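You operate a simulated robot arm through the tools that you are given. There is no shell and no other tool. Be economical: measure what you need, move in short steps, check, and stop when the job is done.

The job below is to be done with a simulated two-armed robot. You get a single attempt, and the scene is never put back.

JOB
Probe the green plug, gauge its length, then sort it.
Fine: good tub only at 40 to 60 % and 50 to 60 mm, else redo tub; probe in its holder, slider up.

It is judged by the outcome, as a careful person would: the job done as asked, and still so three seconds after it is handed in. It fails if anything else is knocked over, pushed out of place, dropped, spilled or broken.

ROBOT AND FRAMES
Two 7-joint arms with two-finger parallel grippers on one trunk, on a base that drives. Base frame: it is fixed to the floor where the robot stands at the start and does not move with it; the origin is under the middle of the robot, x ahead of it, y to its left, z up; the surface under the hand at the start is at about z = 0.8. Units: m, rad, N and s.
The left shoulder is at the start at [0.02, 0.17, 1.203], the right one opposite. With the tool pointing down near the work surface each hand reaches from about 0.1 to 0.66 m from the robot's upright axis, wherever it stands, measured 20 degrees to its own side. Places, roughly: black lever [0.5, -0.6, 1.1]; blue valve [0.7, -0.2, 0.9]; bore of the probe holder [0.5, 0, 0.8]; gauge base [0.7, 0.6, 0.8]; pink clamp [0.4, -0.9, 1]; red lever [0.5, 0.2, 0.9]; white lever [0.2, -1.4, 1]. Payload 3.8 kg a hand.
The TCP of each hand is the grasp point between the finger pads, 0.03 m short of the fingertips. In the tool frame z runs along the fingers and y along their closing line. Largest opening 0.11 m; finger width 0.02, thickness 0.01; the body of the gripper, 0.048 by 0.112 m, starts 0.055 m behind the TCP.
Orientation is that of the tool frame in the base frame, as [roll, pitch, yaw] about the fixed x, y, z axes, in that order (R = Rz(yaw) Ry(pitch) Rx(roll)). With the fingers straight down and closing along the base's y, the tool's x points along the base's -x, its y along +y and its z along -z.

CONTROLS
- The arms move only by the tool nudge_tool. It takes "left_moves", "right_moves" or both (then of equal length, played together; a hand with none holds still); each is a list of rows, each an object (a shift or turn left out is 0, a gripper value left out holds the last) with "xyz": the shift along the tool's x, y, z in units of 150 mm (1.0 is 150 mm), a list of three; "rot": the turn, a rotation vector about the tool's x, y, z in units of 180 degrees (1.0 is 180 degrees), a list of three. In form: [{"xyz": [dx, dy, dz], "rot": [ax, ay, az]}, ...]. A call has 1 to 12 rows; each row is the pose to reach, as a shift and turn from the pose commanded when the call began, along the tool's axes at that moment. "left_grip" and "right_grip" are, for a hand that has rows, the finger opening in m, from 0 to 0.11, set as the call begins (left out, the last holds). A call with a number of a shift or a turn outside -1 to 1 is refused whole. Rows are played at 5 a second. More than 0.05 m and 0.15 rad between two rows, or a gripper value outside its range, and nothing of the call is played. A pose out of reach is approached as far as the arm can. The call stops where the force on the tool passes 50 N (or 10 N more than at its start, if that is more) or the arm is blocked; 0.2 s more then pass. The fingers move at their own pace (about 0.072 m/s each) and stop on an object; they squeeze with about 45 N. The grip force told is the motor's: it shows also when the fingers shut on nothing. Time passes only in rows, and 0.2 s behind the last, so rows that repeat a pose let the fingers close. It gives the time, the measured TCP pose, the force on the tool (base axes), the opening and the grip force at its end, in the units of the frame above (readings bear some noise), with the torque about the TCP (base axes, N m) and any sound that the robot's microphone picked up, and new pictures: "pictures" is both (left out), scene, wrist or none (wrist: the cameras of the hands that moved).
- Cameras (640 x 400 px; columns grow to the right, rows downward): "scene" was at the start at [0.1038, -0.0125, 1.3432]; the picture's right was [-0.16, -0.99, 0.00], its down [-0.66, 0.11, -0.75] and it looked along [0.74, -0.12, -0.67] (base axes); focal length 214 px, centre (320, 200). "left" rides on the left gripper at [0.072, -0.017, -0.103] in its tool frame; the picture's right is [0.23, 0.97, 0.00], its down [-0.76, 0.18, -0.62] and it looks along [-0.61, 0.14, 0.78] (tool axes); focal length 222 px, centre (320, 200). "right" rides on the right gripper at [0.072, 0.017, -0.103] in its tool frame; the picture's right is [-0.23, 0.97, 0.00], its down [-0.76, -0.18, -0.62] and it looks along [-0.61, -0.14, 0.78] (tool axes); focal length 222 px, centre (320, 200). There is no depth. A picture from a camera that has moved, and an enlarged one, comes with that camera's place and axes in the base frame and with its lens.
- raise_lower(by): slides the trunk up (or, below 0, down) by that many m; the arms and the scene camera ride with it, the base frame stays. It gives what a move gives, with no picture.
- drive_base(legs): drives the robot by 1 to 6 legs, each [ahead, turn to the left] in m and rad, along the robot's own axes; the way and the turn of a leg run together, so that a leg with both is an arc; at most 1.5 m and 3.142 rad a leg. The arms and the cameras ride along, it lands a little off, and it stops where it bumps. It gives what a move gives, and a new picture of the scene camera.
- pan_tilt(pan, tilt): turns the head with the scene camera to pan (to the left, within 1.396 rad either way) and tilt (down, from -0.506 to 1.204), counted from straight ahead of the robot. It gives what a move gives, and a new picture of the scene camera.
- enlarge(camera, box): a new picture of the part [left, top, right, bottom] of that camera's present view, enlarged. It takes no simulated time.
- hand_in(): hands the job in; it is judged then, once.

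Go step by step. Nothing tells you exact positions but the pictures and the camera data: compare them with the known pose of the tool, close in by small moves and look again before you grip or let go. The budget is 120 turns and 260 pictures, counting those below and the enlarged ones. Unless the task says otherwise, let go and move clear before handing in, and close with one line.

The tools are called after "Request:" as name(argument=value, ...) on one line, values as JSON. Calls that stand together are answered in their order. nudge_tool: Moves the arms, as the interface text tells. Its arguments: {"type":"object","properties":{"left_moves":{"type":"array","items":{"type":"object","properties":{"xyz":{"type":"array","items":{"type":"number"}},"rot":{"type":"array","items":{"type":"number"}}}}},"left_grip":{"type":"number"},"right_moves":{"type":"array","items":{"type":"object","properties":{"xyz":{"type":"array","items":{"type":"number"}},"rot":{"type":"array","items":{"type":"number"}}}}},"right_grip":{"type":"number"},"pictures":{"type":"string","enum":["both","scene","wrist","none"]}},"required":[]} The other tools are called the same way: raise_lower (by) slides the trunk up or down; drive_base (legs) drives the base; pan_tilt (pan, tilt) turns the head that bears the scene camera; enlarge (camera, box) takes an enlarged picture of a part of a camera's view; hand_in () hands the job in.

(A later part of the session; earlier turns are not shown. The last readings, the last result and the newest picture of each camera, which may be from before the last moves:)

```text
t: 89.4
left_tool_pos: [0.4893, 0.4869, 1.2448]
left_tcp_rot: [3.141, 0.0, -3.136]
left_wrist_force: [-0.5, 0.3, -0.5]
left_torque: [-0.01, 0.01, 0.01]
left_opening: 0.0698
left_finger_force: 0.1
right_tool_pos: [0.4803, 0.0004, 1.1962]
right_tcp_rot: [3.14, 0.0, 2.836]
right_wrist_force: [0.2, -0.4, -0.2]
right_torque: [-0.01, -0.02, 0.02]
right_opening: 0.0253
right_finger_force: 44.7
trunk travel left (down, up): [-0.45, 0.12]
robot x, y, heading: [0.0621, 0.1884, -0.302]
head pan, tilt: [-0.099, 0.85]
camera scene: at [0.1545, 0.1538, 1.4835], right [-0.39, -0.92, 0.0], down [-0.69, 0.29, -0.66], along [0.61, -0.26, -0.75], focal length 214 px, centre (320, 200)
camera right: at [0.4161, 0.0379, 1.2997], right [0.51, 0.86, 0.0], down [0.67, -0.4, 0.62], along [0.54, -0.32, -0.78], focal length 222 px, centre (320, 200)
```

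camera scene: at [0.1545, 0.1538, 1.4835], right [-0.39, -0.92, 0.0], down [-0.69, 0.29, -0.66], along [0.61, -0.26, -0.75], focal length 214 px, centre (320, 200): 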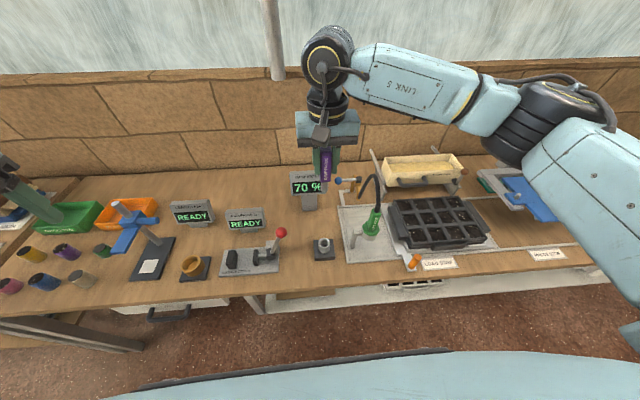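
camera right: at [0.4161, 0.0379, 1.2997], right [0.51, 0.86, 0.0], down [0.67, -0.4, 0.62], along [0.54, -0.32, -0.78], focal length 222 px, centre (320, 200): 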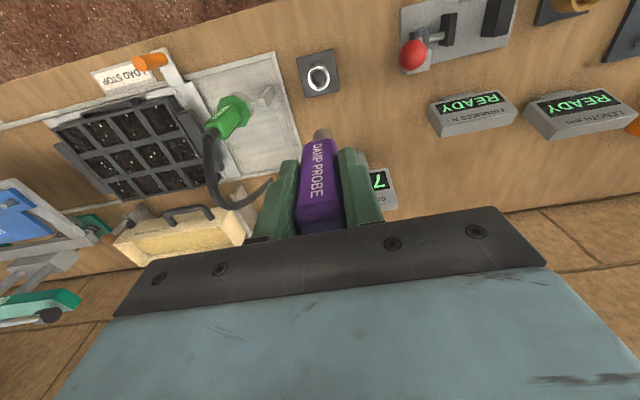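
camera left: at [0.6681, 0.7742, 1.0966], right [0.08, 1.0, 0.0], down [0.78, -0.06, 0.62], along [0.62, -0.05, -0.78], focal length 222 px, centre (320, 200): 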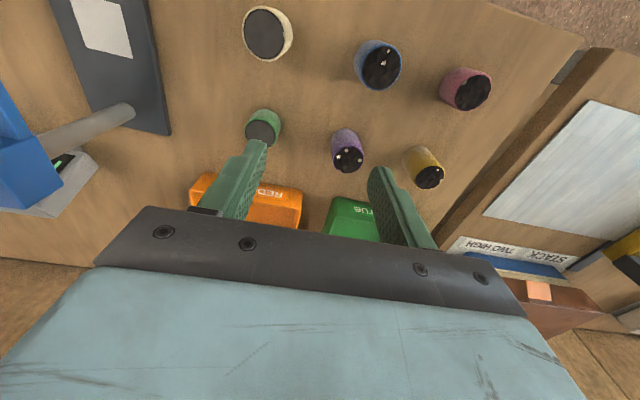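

Now lower to the height used when it was lifted out, to compare views.

Request:
nudge_tool(right_moves=[{"xyz": [0.005, -0.009, 0.3]}, {"xyz": [0.005, -0.009, 0.6]}, {"xyz": [0.005, -0.009, 0.843]}, {"xyz": [0.005, -0.009, 0.843]}], pictures="wrist")

Request:
enlarge(camera="right", box=[240, 40, 400, 240])

```text
t: 90.4
left_tool_pos: [0.4908, 0.4884, 1.2452]
left_tcp_rot: [-3.142, 0.0, -3.137]
left_wrist_force: [1.0, 0.1, 0.2]
left_torque: [-0.02, 0.04, 0.0]
left_opening: 0.07
left_finger_force: 0.0
right_tool_pos: [0.4794, 0.0002, 1.0701]
right_tcp_rot: [3.14, 0.0, 2.836]
right_wrist_force: [-0.4, 0.3, -0.1]
right_torque: [0.01, -0.01, 0.01]
right_opening: 0.0254
right_finger_force: 45.0
trunk travel left (down, up): [-0.45, 0.12]
robot x, y, heading: [0.063, 0.1901, -0.303]
head pan, tilt: [-0.099, 0.85]
camera right: at [0.415, 0.0367, 1.1738], right [0.51, 0.86, 0.0], down [0.67, -0.4, 0.62], along [0.54, -0.32, -0.78], focal length 222 px, centre (320, 200)
```

right: 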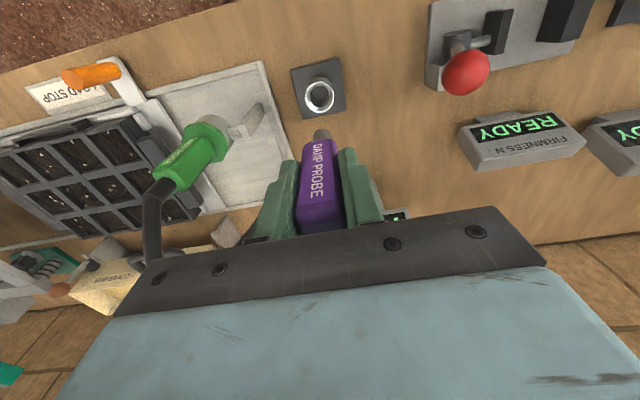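

```text
2.00 times, centred on (320, 140) of right
camera zoom: at [0.415, 0.0367, 1.1738], right [0.51, 0.86, 0.0], down [0.67, -0.4, 0.62], along [0.54, -0.32, -0.78], focal length 444 px, centre (320, 320)
```

zoom: 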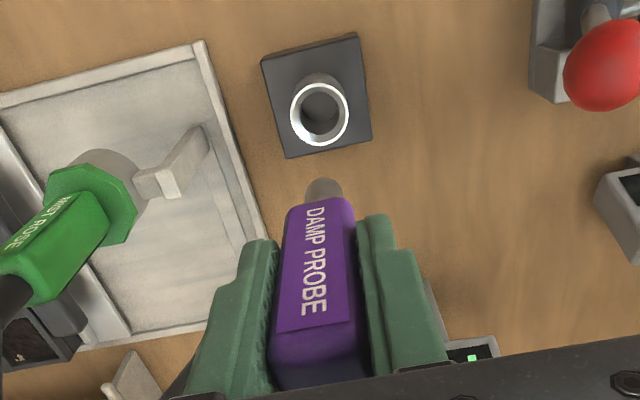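

The probe slid about 12 mm up in the grip when pressed, and it's now centred in the pads, so I shift 2 mm and lower to just above the bore.

Request:
nudge_tool(right_moves=[{"xyz": [0, -0.013, 0.3]}, {"xyz": [0, -0.013, 0.6]}, {"xyz": [0, -0.013, 0.82]}, {"xyz": [0, -0.013, 0.82]}], pictures="wrist")

Request:
enlarge(camera="right", box=[260, 60, 380, 180])

Request:
enlarge(camera="scene", box=[270, 180, 380, 270])

```text
t: 91.4
left_tool_pos: [0.4904, 0.4865, 1.2446]
left_tcp_rot: [3.141, -0.002, -3.138]
left_wrist_force: [-0.6, -0.6, 0.1]
left_torque: [0.01, -0.03, -0.01]
left_opening: 0.0701
left_finger_force: 0.1
right_tool_pos: [0.4771, -0.0025, 0.9477]
right_tcp_rot: [3.139, 0.001, 2.837]
right_wrist_force: [-0.5, 0.6, -1.2]
right_torque: [0.05, 0.08, -0.02]
right_opening: 0.0256
right_finger_force: 44.8
trunk travel left (down, up): [-0.45, 0.12]
robot x, y, heading: [0.062, 0.1913, -0.299]
head pan, tilt: [-0.099, 0.85]
camera right: at [0.4132, 0.0347, 1.0507], right [0.51, 0.86, 0.0], down [0.67, -0.4, 0.62], along [0.54, -0.32, -0.78], focal length 222 px, centre (320, 200)
```

right: 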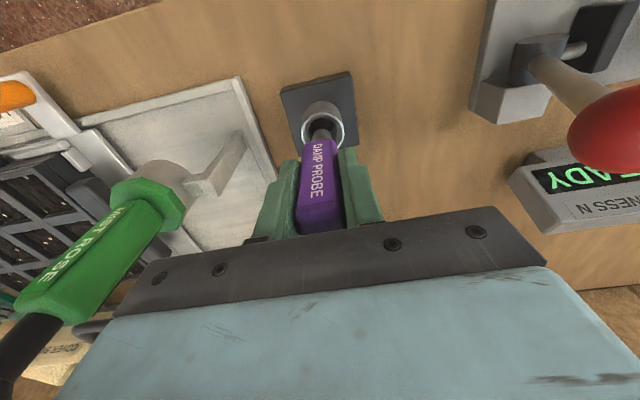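

```text
3.33 times, centred on (320, 120) of right
camera zoom: at [0.4132, 0.0347, 1.0507], right [0.51, 0.86, 0.0], down [0.67, -0.4, 0.62], along [0.54, -0.32, -0.78], focal length 740 px, centre (320, 467)
```

zoom: 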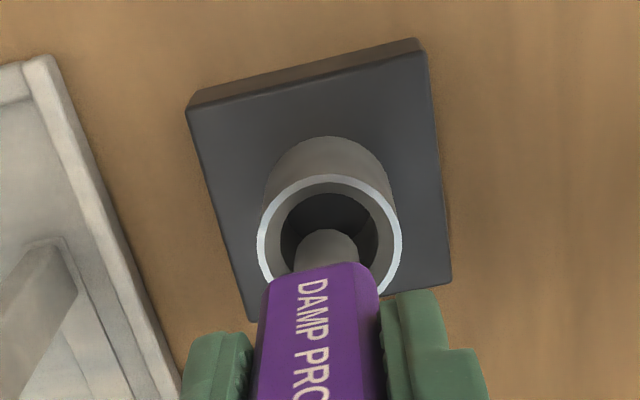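

```text
4.44 times, centred on (325, 225) of scene
camera zoom: at [0.1547, 0.1539, 1.4834], right [-0.39, -0.92, 0.0], down [-0.69, 0.29, -0.66], along [0.61, -0.26, -0.75], focal length 953 px, centre (298, 89)
```

zoom: 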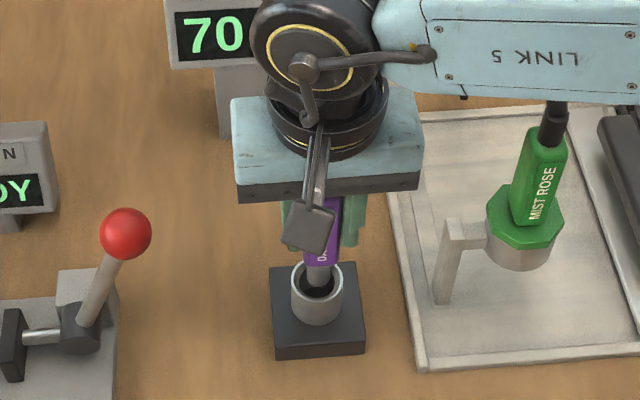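

The tip is over the bore. I lower it in small steps.

Request:
nudge_tool(right_moves=[{"xyz": [0, 0, 0.05]}, {"xyz": [0, 0, 0.1]}, {"xyz": [0, 0, 0.15]}, {"xyz": [0, 0, 0.2]}, {"xyz": [0, 0, 0.24]}], pictures="wrist")

Request:
enlarge(camera="right", box=[260, 60, 380, 180])

```text
t: 92.6
left_tool_pos: [0.4868, 0.4877, 1.2451]
left_tcp_rot: [-3.14, 0.002, -3.139]
left_wrist_force: [-0.3, 0.0, -0.3]
left_torque: [0.0, 0.02, 0.02]
left_opening: 0.07
left_finger_force: 0.1
right_tool_pos: [0.4779, -0.0019, 0.9148]
right_tcp_rot: [3.137, 0.005, 2.836]
right_wrist_force: [-5.3, -3.0, 37.2]
right_torque: [-0.1, -0.56, 0.01]
right_opening: 0.0255
right_finger_force: 43.7
trunk travel left (down, up): [-0.45, 0.12]
robot x, y, heading: [0.0619, 0.1914, -0.302]
head pan, tilt: [-0.099, 0.85]
camera right: at [0.4133, 0.0348, 1.0181], right [0.51, 0.86, 0.01], down [0.67, -0.4, 0.63], along [0.54, -0.32, -0.78], focal length 222 px, centre (320, 200)
```

right: 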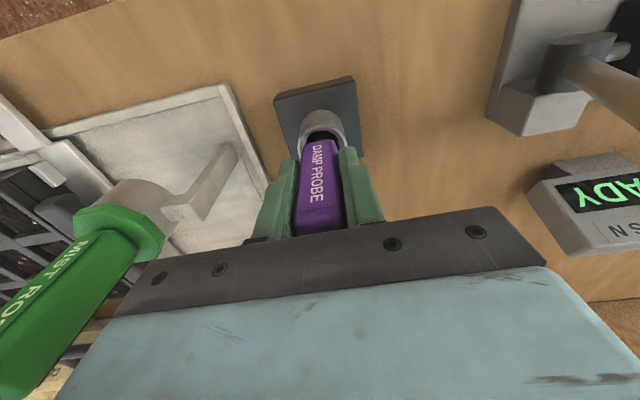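

```text
3.33 times, centred on (320, 120) of right
camera zoom: at [0.4133, 0.0348, 1.0181], right [0.51, 0.86, 0.01], down [0.67, -0.4, 0.63], along [0.54, -0.32, -0.78], focal length 740 px, centre (320, 467)
```

zoom: 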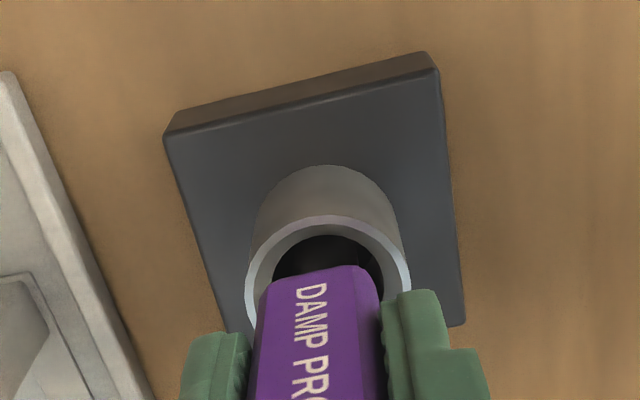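

Contact at about 37 N before I'm sure it is seated. I look closely before doing more.

Request:
enlarge(camera="scene", box=[295, 200, 355, 265])

Request:
enlarge(camera="right", box=[280, 90, 365, 155])

```text
6.15 times, centred on (325, 232) of scene
camera zoom: at [0.1515, 0.1544, 1.4841], right [-0.39, -0.92, 0.0], down [-0.69, 0.29, -0.66], along [0.61, -0.26, -0.75], focal length 1320 px, centre (289, 0)
```

zoom: 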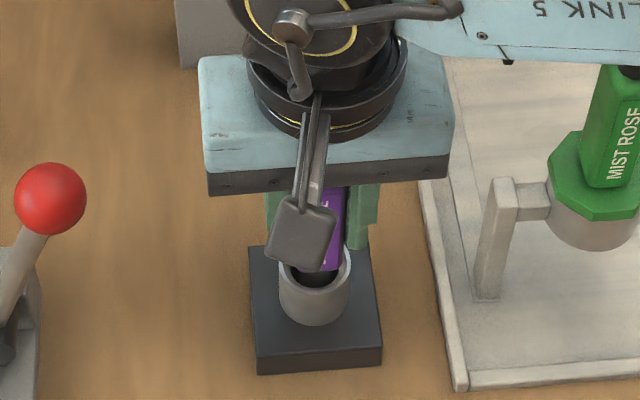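

```text
6.15 times, centred on (322, 122) of right
camera zoom: at [0.4133, 0.0348, 1.0181], right [0.51, 0.86, 0.01], down [0.67, -0.4, 0.63], along [0.54, -0.32, -0.78], focal length 1367 px, centre (305, 677)
```

zoom: 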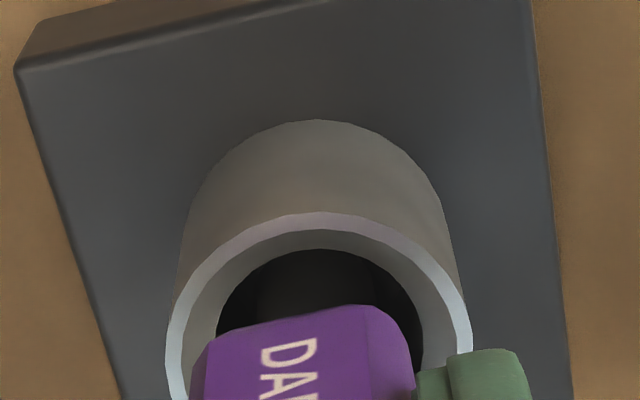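

The tip is well inside the bore (it went 33 mm down past the rim before meeting resistance), with the handle leaning slightly in my grip. I relieve the force, then open the fingers a little so it can drop to its seat.

Request:
nudge_tool(right_moves=[{"xyz": [0, 0, -0.02]}, {"xyz": [0, 0, -0.02]}], pictures="none")

Request:
nudge_tool(right_moves=[{"xyz": [0, 0, 0]}, {"xyz": [0, 0, 0]}, {"xyz": [0, 0, 0]}], right_grip=0.034, pictures="wrist")

Request:
enlarge(camera="right", box=[260, 90, 390, 240])

Request:
enlarge(camera="scene", box=[295, 200, 355, 265])

```text
t: 93.2
left_tool_pos: [0.4912, 0.4872, 1.245]
left_tcp_rot: [3.141, 0.0, -3.137]
left_wrist_force: [0.0, 0.2, -0.2]
left_torque: [-0.01, -0.01, 0.02]
left_opening: 0.07
left_finger_force: 0.0
right_tool_pos: [0.4777, -0.0029, 0.9151]
right_tcp_rot: [3.138, 0.004, 2.835]
right_wrist_force: [6.1, -2.2, 18.4]
right_torque: [-0.24, -0.63, 0.01]
right_opening: 0.0252
right_finger_force: 45.0
trunk travel left (down, up): [-0.45, 0.12]
robot x, y, heading: [0.0654, 0.1915, -0.305]
head pan, tilt: [-0.099, 0.85]
```

```text
t: 94.0
left_tool_pos: [0.4903, 0.4861, 1.2448]
left_tcp_rot: [-3.141, -0.001, -3.137]
left_wrist_force: [0.1, -0.2, 0.6]
left_torque: [-0.03, -0.04, 0.01]
left_opening: 0.0698
left_finger_force: 0.0
right_tool_pos: [0.477, -0.0015, 0.9131]
right_tcp_rot: [3.14, -0.002, 2.836]
right_wrist_force: [-1.0, -0.9, -0.2]
right_torque: [0.0, 0.02, -0.01]
right_opening: 0.0343
right_finger_force: 0.2
trunk travel left (down, up): [-0.45, 0.12]
robot x, y, heading: [0.0615, 0.192, -0.3]
head pan, tilt: [-0.099, 0.85]
camera right: at [0.4136, 0.0347, 1.0173], right [0.51, 0.86, 0.0], down [0.67, -0.4, 0.62], along [0.54, -0.32, -0.78], focal length 222 px, centre (320, 200)
```

right: 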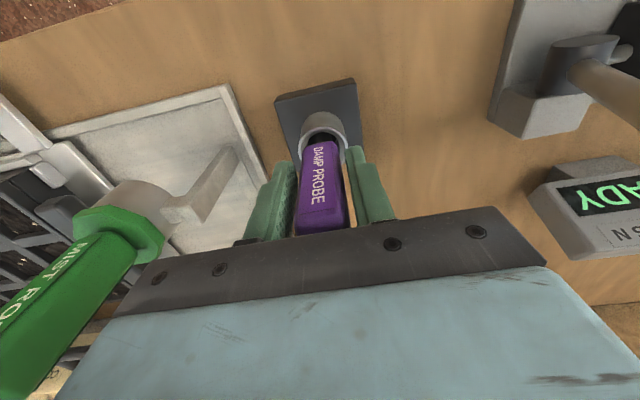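

```text
2.67 times, centred on (325, 165) of right
camera zoom: at [0.4136, 0.0347, 1.0173], right [0.51, 0.86, 0.0], down [0.67, -0.4, 0.62], along [0.54, -0.32, -0.78], focal length 592 px, centre (307, 293)
```

zoom: 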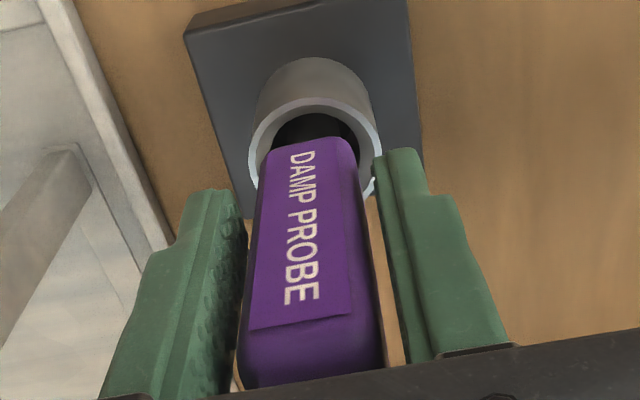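

```text
6.15 times, centred on (325, 232) of scene
camera zoom: at [0.1548, 0.1538, 1.4834], right [-0.39, -0.92, 0.0], down [-0.69, 0.29, -0.66], along [0.61, -0.26, -0.75], focal length 1320 px, centre (289, 0)
```

zoom: 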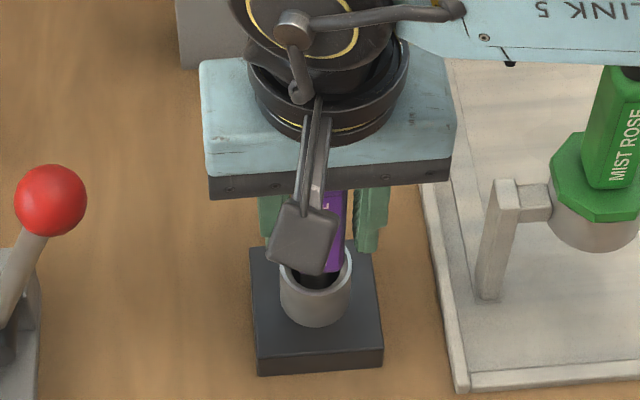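

It stands free in the bore. I open more, rise straight up and look at how it sits.

Request:
nudge_tool(right_moves=[{"xyz": [0, 0, 0]}, {"xyz": [0, 0, -0.2]}, {"xyz": [0, 0, -0.5]}, {"xyz": [0, 0, -0.8]}, {"xyz": [0, 0, -0.95]}], right_grip=0.07, pictures="both")

Request:
enlarge(camera="right", box=[260, 40, 380, 160])

Request:
enlarge(camera="scene", box=[280, 180, 370, 270])

```text
t: 95.2
left_tool_pos: [0.4909, 0.4871, 1.2448]
left_tcp_rot: [-3.14, -0.001, -3.139]
left_wrist_force: [0.3, -0.8, -0.1]
left_torque: [-0.01, 0.03, 0.0]
left_opening: 0.0698
left_finger_force: 0.0
right_tool_pos: [0.4778, -0.0018, 1.0563]
right_tcp_rot: [3.139, -0.002, 2.836]
right_wrist_force: [-0.1, -0.3, 0.5]
right_torque: [0.01, 0.02, 0.0]
right_opening: 0.07
right_finger_force: 0.0
trunk travel left (down, up): [-0.45, 0.12]
robot x, y, heading: [0.0621, 0.1869, -0.303]
head pan, tilt: [-0.099, 0.85]
camera scene: at [0.1547, 0.1538, 1.4834], right [-0.39, -0.92, 0.0], down [-0.69, 0.29, -0.66], along [0.61, -0.26, -0.75], focal length 214 px, centre (320, 200)
camera right: at [0.4135, 0.0343, 1.1609], right [0.51, 0.86, 0.0], down [0.67, -0.4, 0.62], along [0.54, -0.32, -0.78], focal length 222 px, centre (320, 200)
```

scene: 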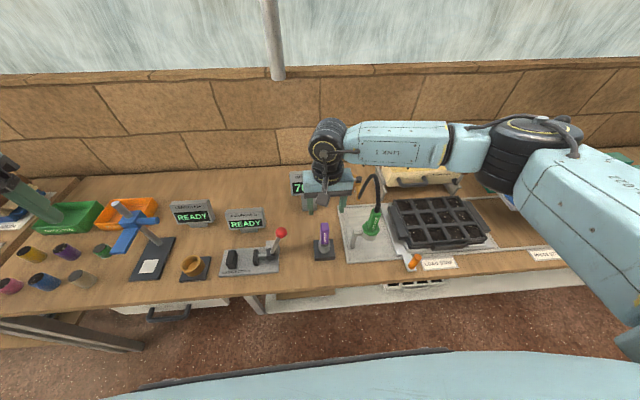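
right: 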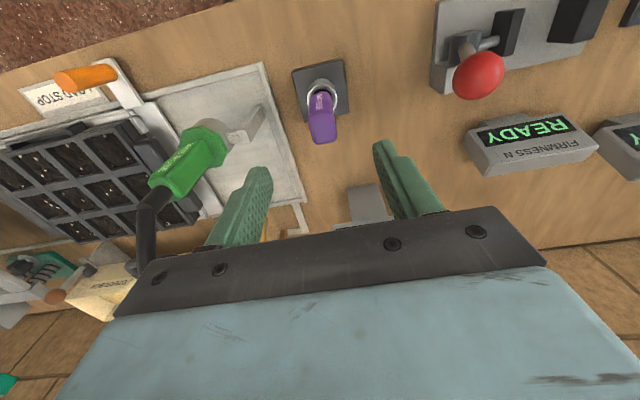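

```text
3.33 times, centred on (320, 100) of right
camera zoom: at [0.4135, 0.0343, 1.1609], right [0.51, 0.86, 0.0], down [0.67, -0.4, 0.62], along [0.54, -0.32, -0.78], focal length 740 px, centre (320, 533)
```

zoom: 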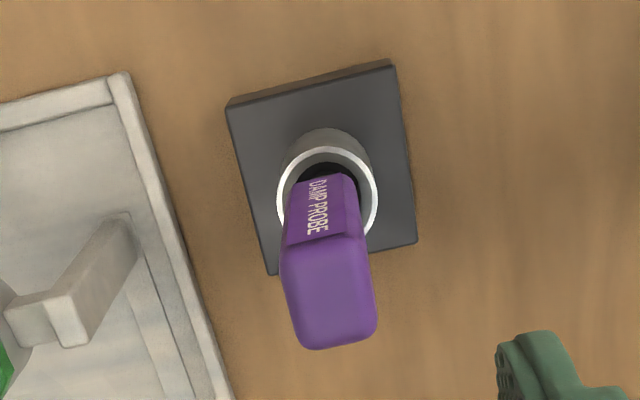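

```text
4.44 times, centred on (325, 225) of scene
camera zoom: at [0.1547, 0.1538, 1.4834], right [-0.39, -0.92, 0.0], down [-0.69, 0.29, -0.66], along [0.61, -0.26, -0.75], focal length 953 px, centre (298, 89)
```

zoom: 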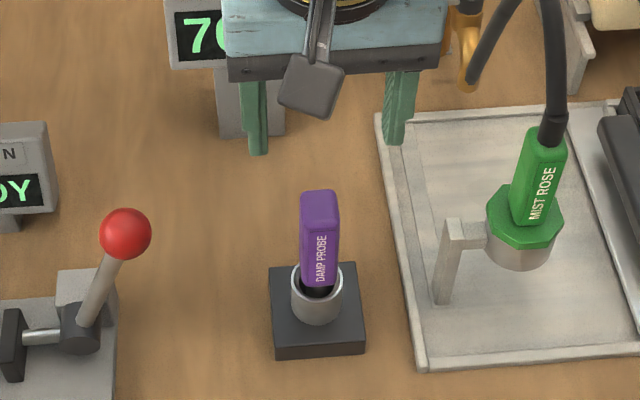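

The probe stands upright but may sit about 10 mm higher than at the start. A closer look.

Request:
enlarge(camera="scene", box=[308, 215, 340, 265])

Request:
enlarge(camera="right", box=[295, 60, 355, 110])

```text
8.00 times, centred on (324, 240) of scene
camera zoom: at [0.1547, 0.1538, 1.4834], right [-0.39, -0.92, 0.0], down [-0.69, 0.29, -0.66], along [0.61, -0.26, -0.75], focal length 1716 px, centre (288, -120)
```

zoom: 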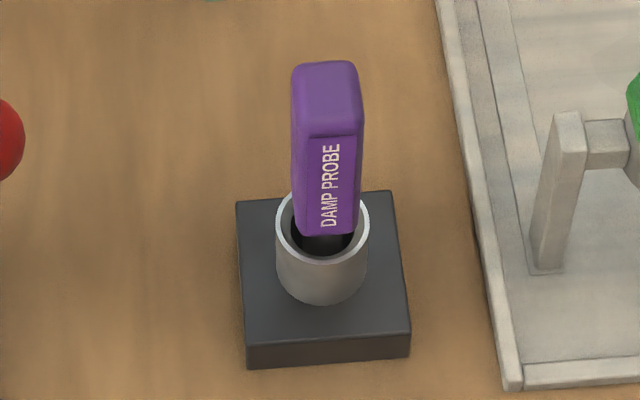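

```text
8.00 times, centred on (325, 85) of right
camera zoom: at [0.4135, 0.0343, 1.1609], right [0.51, 0.86, 0.0], down [0.67, -0.4, 0.62], along [0.54, -0.32, -0.78], focal length 1777 px, centre (280, 1120)
```

zoom: 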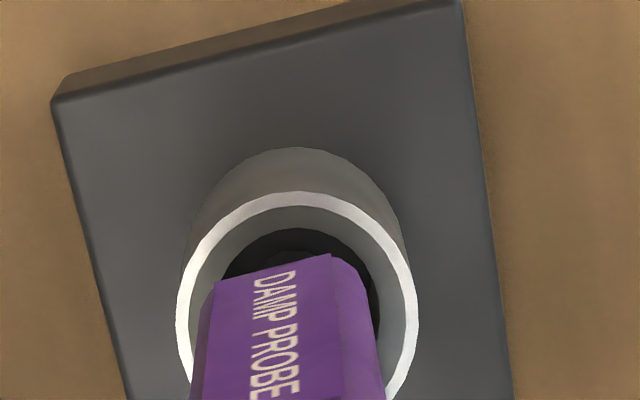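

It sits about 13 mm high: the tip seems caught on a ledge or the wall inside the bore. I regrip the probe as it stands upright, then ease it down with small shifts.

Request:
nudge_tool(right_moves=[{"xyz": [-0.008, 0, 0.3]}, {"xyz": [-0.008, 0, 0.6]}, {"xyz": [-0.008, 0, 0.855]}, {"xyz": [-0.008, 0, 0.855]}], pictures="none")

Request:
nudge_tool(right_moves=[{"xyz": [0, 0, 0]}, {"xyz": [0, 0, 0]}, {"xyz": [0, 0, 0]}, {"xyz": [0, 0, 0]}, {"xyz": [0, 0, 0]}], right_grip=0.0, pictures="wrist")

Request:
enlarge(camera="right", box=[260, 90, 390, 240])

```text
t: 96.2
left_tool_pos: [0.4914, 0.4864, 1.2431]
left_tcp_rot: [3.142, 0.001, -3.138]
left_wrist_force: [-0.6, 0.4, -0.1]
left_torque: [-0.02, -0.01, 0.02]
left_opening: 0.0699
left_finger_force: 0.0
right_tool_pos: [0.4795, -0.0027, 0.9281]
right_tcp_rot: [3.14, 0.0, 2.835]
right_wrist_force: [-0.1, 0.6, 0.1]
right_torque: [0.01, -0.02, -0.03]
right_opening: 0.0699
right_finger_force: 0.0
trunk travel left (down, up): [-0.45, 0.12]
robot x, y, heading: [0.0621, 0.1916, -0.305]
head pan, tilt: [-0.099, 0.85]
```

```text
t: 97.4
left_tool_pos: [0.4905, 0.487, 1.2448]
left_tcp_rot: [3.141, -0.001, -3.139]
left_wrist_force: [-0.6, 0.6, 0.6]
left_torque: [0.0, 0.01, 0.01]
left_opening: 0.0697
left_finger_force: 0.0
right_tool_pos: [0.4783, -0.0007, 0.9284]
right_tcp_rot: [3.14, -0.001, 2.835]
right_wrist_force: [0.5, -0.2, -0.2]
right_torque: [0.04, 0.02, 0.01]
right_opening: 0.0253
right_finger_force: 45.2
trunk travel left (down, up): [-0.45, 0.12]
robot x, y, heading: [0.064, 0.1894, -0.3]
head pan, tilt: [-0.099, 0.85]
camera right: at [0.4145, 0.0344, 1.0322], right [0.51, 0.86, 0.0], down [0.67, -0.4, 0.62], along [0.54, -0.32, -0.78], focal length 222 px, centre (320, 200)
```

right: 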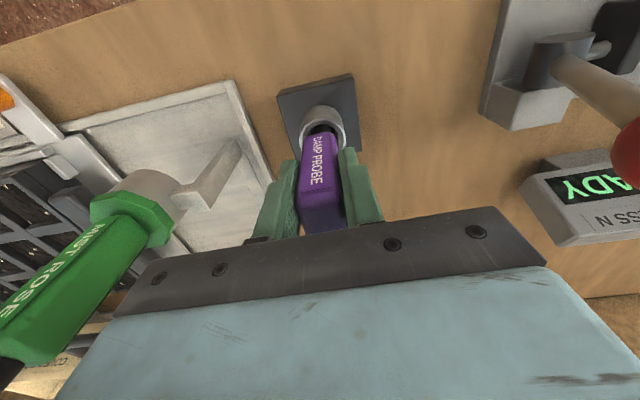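

```text
2.67 times, centred on (325, 165) of right
camera zoom: at [0.4145, 0.0344, 1.0322], right [0.51, 0.86, 0.0], down [0.67, -0.4, 0.62], along [0.54, -0.32, -0.78], focal length 592 px, centre (307, 293)
```

zoom: 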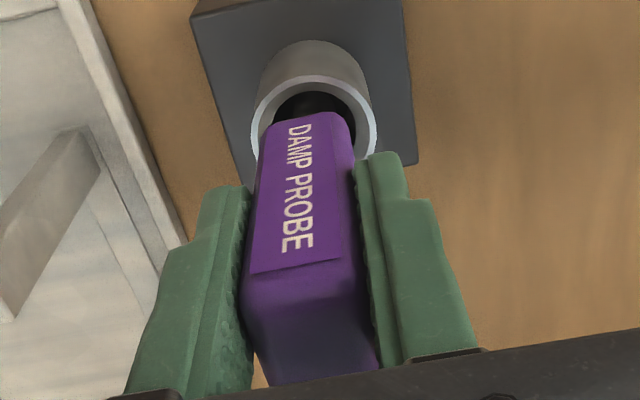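

Request:
nudge_tool(right_moves=[{"xyz": [0, 0, 0.01]}, {"xyz": [0, 0, 0.025]}, {"xyz": [0, 0, 0.04]}], pictures="none")

```text
t: 98.2
left_tool_pos: [0.4878, 0.4875, 1.2452]
left_tcp_rot: [-3.141, 0.002, -3.141]
left_wrist_force: [0.2, -0.4, -0.3]
left_torque: [-0.01, -0.03, -0.01]
left_opening: 0.07
left_finger_force: 0.0
right_tool_pos: [0.4794, -0.0032, 0.9259]
right_tcp_rot: [3.139, 0.006, 2.836]
right_wrist_force: [-5.2, -4.7, 36.6]
right_torque: [-0.61, 0.19, -0.09]
right_opening: 0.026
right_finger_force: 44.9
trunk travel left (down, up): [-0.45, 0.12]
robot x, y, heading: [0.0634, 0.1872, -0.304]
head pan, tilt: [-0.099, 0.85]
```

Contact seems on the far (+x, −y) side of the tip. I ease up, shift a few millimetres the other way and press lightly again.

Request:
nudge_tool(right_moves=[{"xyz": [0, 0, -0.035]}, {"xyz": [0.02, 0.012, -0.035]}, {"xyz": [0.02, 0.012, -0.02]}, {"xyz": [0.02, 0.012, -0.005]}, {"xyz": [0.02, 0.012, 0.005]}], pictures="none")

```text
t: 99.4
left_tool_pos: [0.4881, 0.4865, 1.2459]
left_tcp_rot: [3.14, 0.001, -3.139]
left_wrist_force: [0.2, -0.1, 0.0]
left_torque: [0.0, 0.03, 0.05]
left_opening: 0.07
left_finger_force: 0.1
right_tool_pos: [0.4759, 0.0006, 0.9245]
right_tcp_rot: [3.137, 0.003, 2.835]
right_wrist_force: [-5.0, -4.7, 36.7]
right_torque: [-0.6, 0.34, -0.03]
right_opening: 0.0258
right_finger_force: 45.1
trunk travel left (down, up): [-0.45, 0.12]
robot x, y, heading: [0.0645, 0.1891, -0.301]
head pan, tilt: [-0.099, 0.85]
```

Contact looks like a flat floor, not an edge. I lift the probe out again to inspect both the tip and the bore.

Request:
nudge_tool(right_moves=[{"xyz": [0, 0, -0.2]}, {"xyz": [0, 0, -0.5]}, {"xyz": [0, 0, -0.8]}, {"xyz": [0, 0, -0.97]}, {"xyz": [0, 0, -0.97]}], pictures="none")

Request:
enlarge(camera="right", box=[240, 40, 400, 240])

Request:
enlarge(camera="right", box=[285, 50, 355, 120])

Request:
enlarge(camera="scene", box=[290, 160, 360, 270])

```text
t: 100.6
left_tool_pos: [0.491, 0.4874, 1.2444]
left_tcp_rot: [3.141, 0.0, -3.138]
left_wrist_force: [0.5, -0.1, 0.2]
left_torque: [0.02, 0.03, 0.0]
left_opening: 0.0701
left_finger_force: 0.0
right_tool_pos: [0.4772, 0.0008, 1.0675]
right_tcp_rot: [3.14, -0.002, 2.838]
right_wrist_force: [-0.6, -0.6, -1.1]
right_torque: [0.0, 0.02, 0.0]
right_opening: 0.0254
right_finger_force: 45.1
trunk travel left (down, up): [-0.45, 0.12]
robot x, y, heading: [0.0633, 0.192, -0.3]
head pan, tilt: [-0.099, 0.85]
```

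```text
2.00 times, centred on (320, 140) of right
camera zoom: at [0.413, 0.0367, 1.1708], right [0.51, 0.86, 0.0], down [0.67, -0.4, 0.62], along [0.54, -0.32, -0.78], focal length 444 px, centre (320, 320)
```

zoom: 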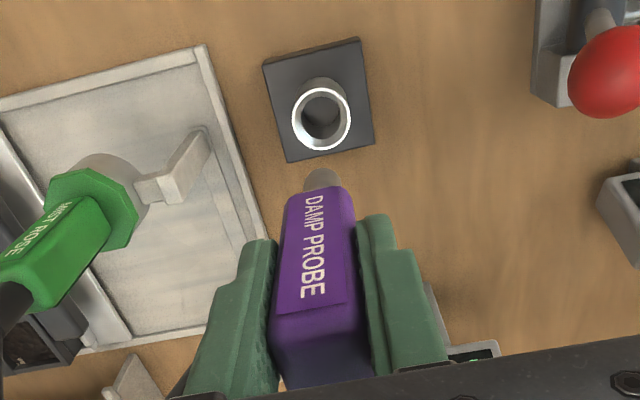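

```text
5.71 times, centred on (320, 85) of right
camera zoom: at [0.413, 0.0367, 1.1708], right [0.51, 0.86, 0.0], down [0.67, -0.4, 0.62], along [0.54, -0.32, -0.78], focal length 1269 px, centre (320, 857)
```

zoom: 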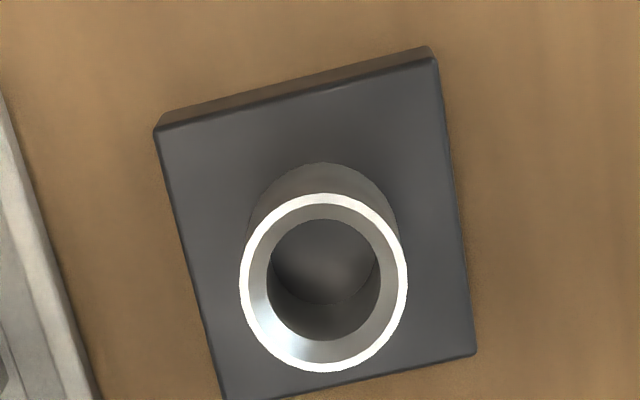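

```text
3.64 times, centred on (325, 215) of scene
camera zoom: at [0.1552, 0.1537, 1.4834], right [-0.39, -0.92, 0.0], down [-0.69, 0.29, -0.66], along [0.61, -0.26, -0.75], focal length 780 px, centre (302, 146)
```

zoom: 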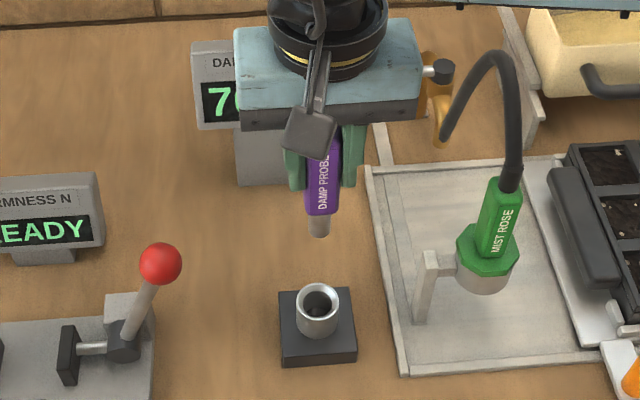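

The holder hasn't moved, and comparing views the probe is leaning about 4° in the grip (tip forward). I tilt the tool to make the probe vertical, and go down to just above the bore to compare.

Request:
nudge_tool(right_moves=[{"xyz": [-0.01, -0.015, 0.2], "rot": [0, 0.022, 0]}, {"xyz": [-0.01, -0.015, 0.5], "rot": [0, 0.022, 0]}, {"xyz": [-0.01, -0.015, 0.72], "rot": [0, 0.022, 0]}, {"xyz": [-0.01, -0.015, 0.72], "rot": [0, 0.022, 0]}], pictures="none")

Request:
enlarge(camera="right", box=[260, 60, 380, 180])

Request:
enlarge(camera="scene", box=[295, 200, 355, 265])

```text
t: 101.6
left_tool_pos: [0.4908, 0.487, 1.2445]
left_tcp_rot: [3.141, 0.0, -3.138]
left_wrist_force: [0.5, -0.3, 0.6]
left_torque: [0.01, 0.01, 0.02]
left_opening: 0.0699
left_finger_force: 0.0
right_tool_pos: [0.4781, -0.0029, 0.9566]
right_tcp_rot: [3.141, -0.07, 2.837]
right_wrist_force: [-0.1, 0.2, -0.6]
right_torque: [0.03, -0.02, -0.03]
right_opening: 0.0254
right_finger_force: 45.0
trunk travel left (down, up): [-0.45, 0.12]
robot x, y, heading: [0.0636, 0.1899, -0.302]
head pan, tilt: [-0.099, 0.85]
```

```text
3.33 times, centred on (320, 120) of right
camera zoom: at [0.4204, 0.0323, 1.066], right [0.51, 0.86, -0.01], down [0.71, -0.41, 0.57], along [0.48, -0.3, -0.82], focal length 740 px, centre (320, 467)
```

zoom: 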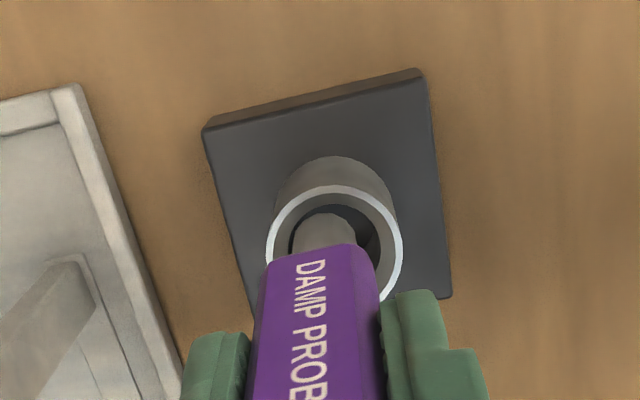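

```text
6.15 times, centred on (325, 232) of scene
camera zoom: at [0.1547, 0.1538, 1.4834], right [-0.39, -0.92, 0.0], down [-0.69, 0.29, -0.66], along [0.61, -0.26, -0.75], focal length 1320 px, centre (289, 0)
```

zoom: 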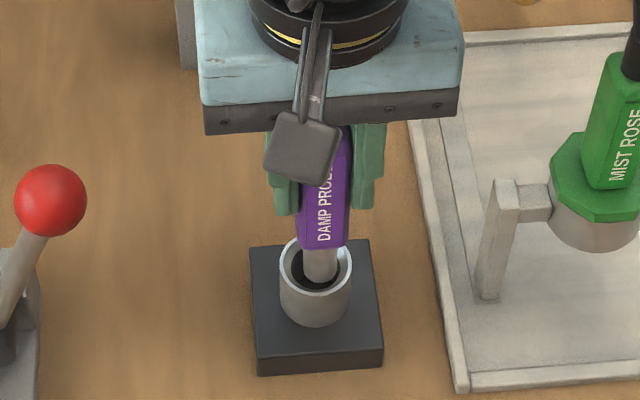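

Now the tip is clearly 8 mm too near the robot, so the probe was nearly vertical before. I undo the tilt and correct sideways by about 2 mm, then look again.

Request:
nudge_tool(right_moves=[{"xyz": [-0.013, 0.014, 0.0], "rot": [0, -0.022, 0]}, {"xyz": [-0.013, 0.014, 0.0], "rot": [0, -0.022, 0]}], pictures="none")

Request:
enlarge(camera="right", box=[260, 60, 380, 180])

Request:
enlarge(camera="scene", box=[308, 225, 340, 260])

```text
t: 102.2
left_tool_pos: [0.4905, 0.4872, 1.2448]
left_tcp_rot: [-3.14, 0.0, -3.137]
left_wrist_force: [0.9, 1.0, 0.1]
left_torque: [-0.01, -0.03, -0.01]
left_opening: 0.0701
left_finger_force: 0.0
right_tool_pos: [0.4799, -0.001, 0.9581]
right_tcp_rot: [3.141, 0.001, 2.837]
right_wrist_force: [-0.6, 0.5, 0.1]
right_torque: [0.04, 0.02, 0.01]
right_opening: 0.0254
right_finger_force: 44.9
trunk travel left (down, up): [-0.45, 0.12]
robot x, y, heading: [0.0604, 0.1897, -0.3]
head pan, tilt: [-0.099, 0.85]
```

```text
3.33 times, centred on (320, 120) of right
camera zoom: at [0.4159, 0.0362, 1.0617], right [0.51, 0.86, 0.0], down [0.67, -0.4, 0.62], along [0.54, -0.32, -0.78], focal length 740 px, centre (320, 467)
```

zoom: 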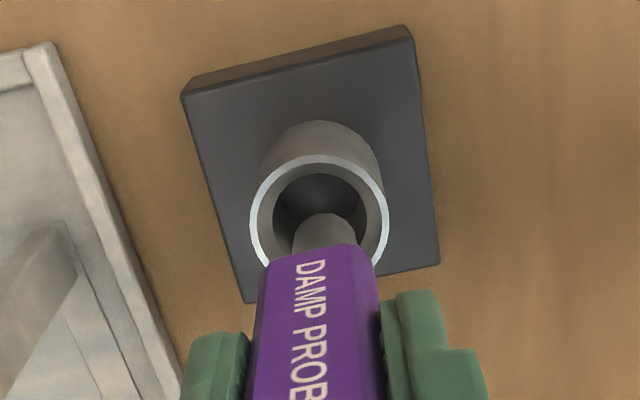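

```text
11.43 times, centred on (324, 242) of scene
camera zoom: at [0.155, 0.1538, 1.4834], right [-0.39, -0.92, 0.0], down [-0.69, 0.29, -0.66], along [0.61, -0.26, -0.75], focal length 2451 px, centre (274, -286)
```

zoom: 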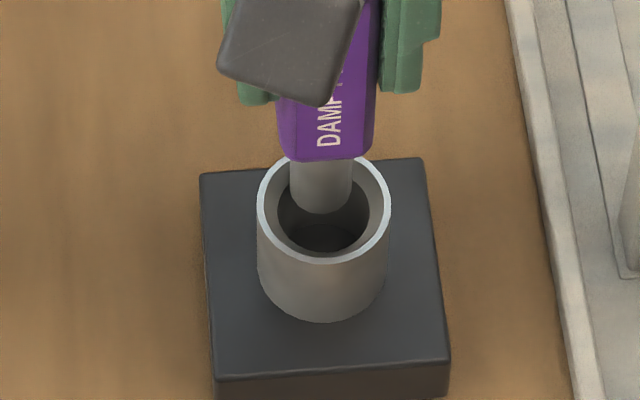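

From both views the tip is now centred over the bore. Lowering slowly.

Request:
nudge_tool(right_moves=[{"xyz": [0, -0.004, 0.06]}, {"xyz": [0, -0.004, 0.12]}, {"xyz": [0, -0.004, 0.18]}], pictures="none")

Request:
enlarge(camera="scene", box=[308, 225, 340, 260])

```text
t: 103.0
left_tool_pos: [0.4897, 0.4861, 1.2445]
left_tcp_rot: [-3.141, 0.0, -3.14]
left_wrist_force: [0.4, 0.6, -0.5]
left_torque: [-0.01, -0.01, 0.02]
left_opening: 0.0702
left_finger_force: 0.0
right_tool_pos: [0.4786, -0.0016, 0.9301]
right_tcp_rot: [3.139, -0.002, 2.837]
right_wrist_force: [-0.4, -0.3, -0.9]
right_torque: [-0.03, -0.01, 0.01]
right_opening: 0.0255
right_finger_force: 45.3
trunk travel left (down, up): [-0.45, 0.12]
robot x, y, heading: [0.0612, 0.1889, -0.304]
head pan, tilt: [-0.099, 0.85]
```

```text
11.43 times, centred on (324, 242) of scene
camera zoom: at [0.1549, 0.1538, 1.4834], right [-0.39, -0.92, 0.0], down [-0.69, 0.29, -0.66], along [0.61, -0.26, -0.75], focal length 2451 px, centre (274, -286)
```

zoom: 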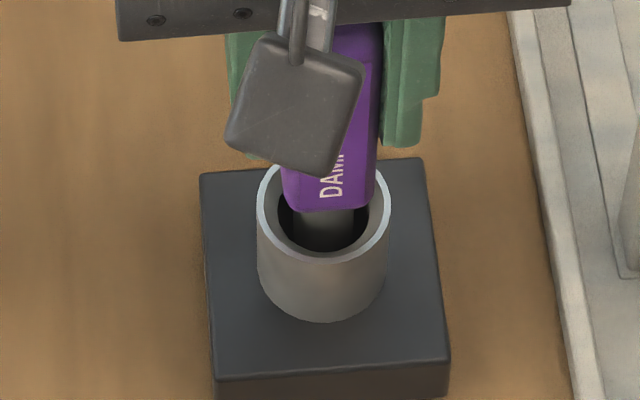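

It still meets something ~12 mm short of its first seat unless very well centred. I shift +2 mm in x and −1 mm in y, then press lightly.

Request:
nudge_tool(right_moves=[{"xyz": [-0.014, -0.006, 0]}, {"xyz": [-0.014, -0.006, 0.02]}, {"xyz": [-0.014, -0.006, 0.035]}, {"xyz": [-0.014, -0.006, 0.048]}], pictures="none")

Request:
enlarge(camera="right", box=[280, 90, 365, 155])

```text
t: 104.0
left_tool_pos: [0.4901, 0.488, 1.2447]
left_tcp_rot: [3.14, 0.001, -3.14]
left_wrist_force: [0.1, 0.1, -0.6]
left_torque: [0.02, 0.01, 0.04]
left_opening: 0.0701
left_finger_force: 0.0
right_tool_pos: [0.4808, -0.0016, 0.9249]
right_tcp_rot: [3.138, -0.002, 2.838]
right_wrist_force: [-2.6, 2.8, 1.3]
right_torque: [0.23, 0.18, 0.04]
right_opening: 0.0253
right_finger_force: 45.0
trunk travel left (down, up): [-0.45, 0.12]
robot x, y, heading: [0.0622, 0.1903, -0.305]
head pan, tilt: [-0.099, 0.85]
```

```text
6.15 times, centred on (322, 122) of right
camera zoom: at [0.4166, 0.0348, 1.0286], right [0.51, 0.86, 0.0], down [0.67, -0.4, 0.62], along [0.54, -0.31, -0.78], focal length 1367 px, centre (305, 677)
```

zoom: 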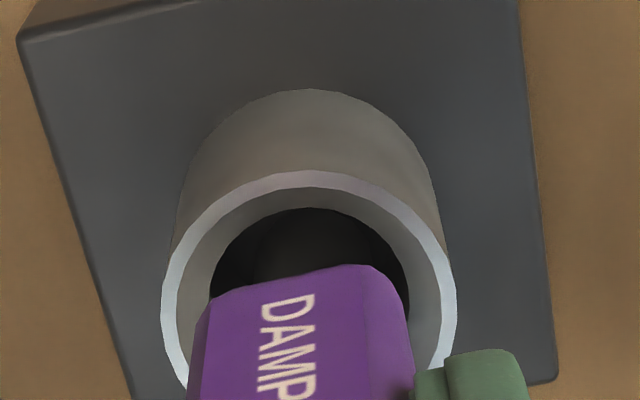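

Now only small sideways forces: it is entering. I ease 0.7 mm back toward −x/+y and continue down.

Request:
nudge_tool(right_moves=[{"xyz": [0.005, 0.004, 0.01]}, {"xyz": [0.005, 0.004, 0.025]}, {"xyz": [0.005, 0.004, 0.04]}, {"xyz": [0.005, 0.004, 0.055]}], pictures="none")

```text
t: 105.0
left_tool_pos: [0.4872, 0.4863, 1.2452]
left_tcp_rot: [3.141, 0.004, -3.139]
left_wrist_force: [-0.1, 1.6, -0.1]
left_torque: [0.02, -0.01, 0.02]
left_opening: 0.0699
left_finger_force: 0.1
right_tool_pos: [0.482, -0.0012, 0.9195]
right_tcp_rot: [3.136, 0.007, 2.836]
right_wrist_force: [-2.4, -2.1, 37.3]
right_torque: [-0.23, -0.14, 0.03]
right_opening: 0.0254
right_finger_force: 45.2
trunk travel left (down, up): [-0.45, 0.12]
robot x, y, heading: [0.0616, 0.1909, -0.3]
head pan, tilt: [-0.099, 0.85]
```

Request:
nudge_tool(right_moves=[{"xyz": [0, 0, -0.03]}, {"xyz": [0.012, 0, -0.03]}, {"xyz": [0.012, 0, -0.01]}, {"xyz": [0.012, 0, 0.005]}, {"xyz": [0.012, 0, 0.015]}], pictures="none")

```text
t: 106.2
left_tool_pos: [0.4871, 0.4866, 1.2447]
left_tcp_rot: [-3.141, 0.002, -3.14]
left_wrist_force: [0.2, 0.3, 0.2]
left_torque: [-0.01, -0.03, -0.04]
left_opening: 0.0698
left_finger_force: 0.0
right_tool_pos: [0.479, -0.001, 0.9177]
right_tcp_rot: [3.138, 0.001, 2.835]
right_wrist_force: [-2.7, -3.0, 35.9]
right_torque: [-0.3, 0.12, -0.02]
right_opening: 0.0255
right_finger_force: 45.0
trunk travel left (down, up): [-0.45, 0.12]
robot x, y, heading: [0.0605, 0.1908, -0.297]
head pan, tilt: [-0.099, 0.85]
```

The contact is now central and at TCP z ≈ 0.918, close to the original seat height. Check by picture.

Request:
nudge_tool(right_moves=[{"xyz": [0, 0, -0.013]}, {"xyz": [0, 0, -0.013]}], pictures="wrist")

Request:
enlarge(camera="scene", box=[308, 225, 340, 260])

Request:
enlarge(camera="right", box=[260, 90, 390, 240])

```text
t: 106.8
left_tool_pos: [0.4892, 0.4868, 1.2446]
left_tcp_rot: [3.141, 0.001, -3.136]
left_wrist_force: [-0.4, 1.0, -0.1]
left_torque: [-0.02, 0.0, 0.03]
left_opening: 0.0699
left_finger_force: 0.1
right_tool_pos: [0.4793, -0.001, 0.9173]
right_tcp_rot: [3.14, 0.001, 2.837]
right_wrist_force: [1.9, -0.3, 23.6]
right_torque: [-0.13, -0.33, 0.01]
right_opening: 0.0253
right_finger_force: 44.7
trunk travel left (down, up): [-0.45, 0.12]
robot x, y, heading: [0.0598, 0.1895, -0.3]
head pan, tilt: [-0.099, 0.85]
camera right: at [0.4145, 0.0359, 1.0208], right [0.51, 0.86, 0.0], down [0.67, -0.4, 0.62], along [0.54, -0.32, -0.78], focal length 222 px, centre (320, 200)
```

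right: 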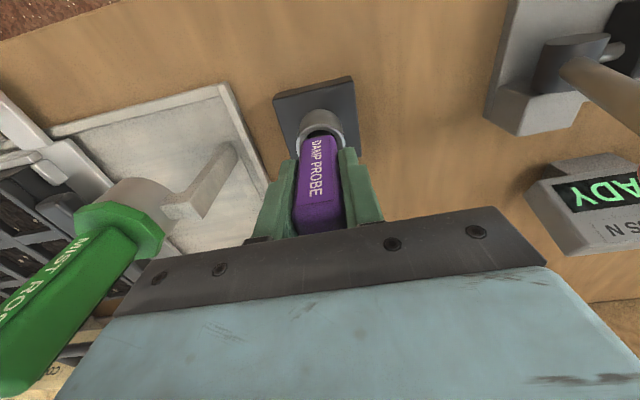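

```text
11.43 times, centred on (324, 242) of scene
camera zoom: at [0.1534, 0.1545, 1.4835], right [-0.39, -0.92, 0.0], down [-0.69, 0.29, -0.66], along [0.61, -0.26, -0.75], focal length 2451 px, centre (274, -286)
```

zoom: 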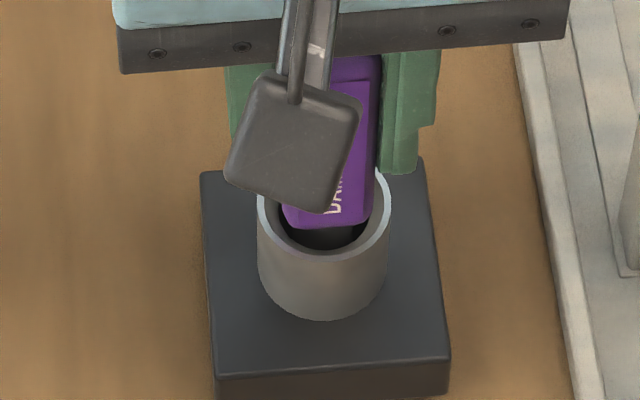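

```text
2.67 times, centred on (325, 165) of right
camera zoom: at [0.4145, 0.0359, 1.0208], right [0.51, 0.86, 0.0], down [0.67, -0.4, 0.62], along [0.54, -0.32, -0.78], focal length 592 px, centre (307, 293)
```

zoom: 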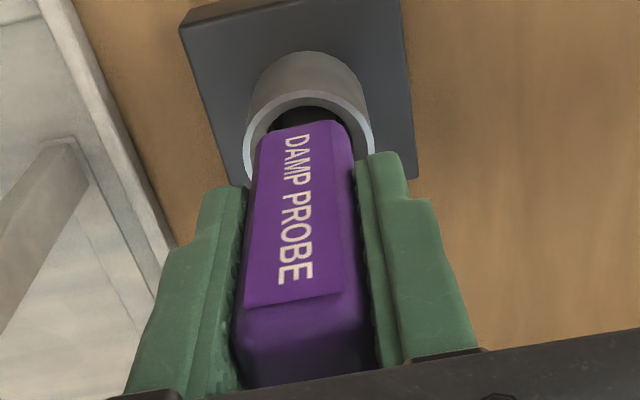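

Close to the seat. I open the fingers slightly again so that it can drop, and compare.

Request:
nudge_tool(right_moves=[{"xyz": [0, 0, 0]}, {"xyz": [0, 0, 0]}, {"xyz": [0, 0, 0]}, {"xyz": [0, 0, 0]}], right_grip=0.036, pictures="none")

Request:
enlarge(camera="scene", box=[308, 225, 340, 260])

Request:
enlarge(camera="right", box=[260, 90, 390, 240])

```text
t: 107.8
left_tool_pos: [0.4903, 0.4867, 1.2448]
left_tcp_rot: [3.141, 0.0, -3.139]
left_wrist_force: [-0.3, -0.1, -0.3]
left_torque: [-0.01, -0.03, -0.01]
left_opening: 0.0698
left_finger_force: 0.0
right_tool_pos: [0.4789, 0.0004, 0.9168]
right_tcp_rot: [3.141, -0.003, 2.837]
right_wrist_force: [0.7, -1.1, -0.7]
right_torque: [-0.01, 0.0, -0.01]
right_opening: 0.0362
right_finger_force: 0.1
trunk travel left (down, up): [-0.45, 0.12]
robot x, y, heading: [0.06, 0.1893, -0.308]
head pan, tilt: [-0.099, 0.85]
```

```text
11.43 times, centred on (324, 242) of scene
camera zoom: at [0.1548, 0.1539, 1.4834], right [-0.39, -0.92, 0.0], down [-0.69, 0.29, -0.66], along [0.61, -0.26, -0.75], focal length 2451 px, centre (274, -286)
```

zoom: 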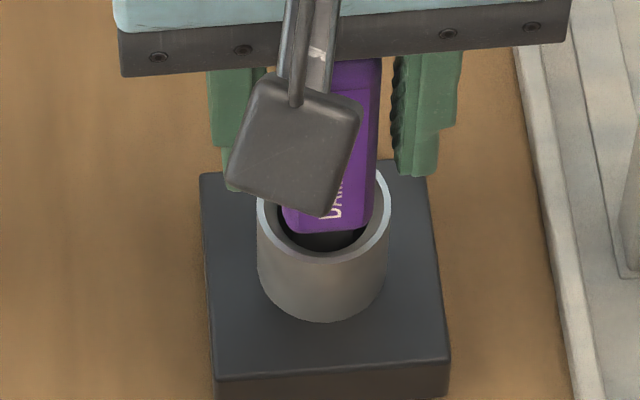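

```text
2.67 times, centred on (325, 165) of right
camera zoom: at [0.4149, 0.0355, 1.02], right [0.51, 0.86, 0.0], down [0.67, -0.4, 0.62], along [0.54, -0.32, -0.78], focal length 592 px, centre (307, 293)
```

zoom: 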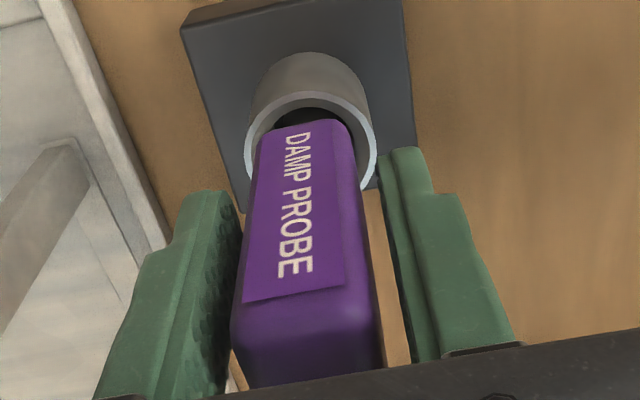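

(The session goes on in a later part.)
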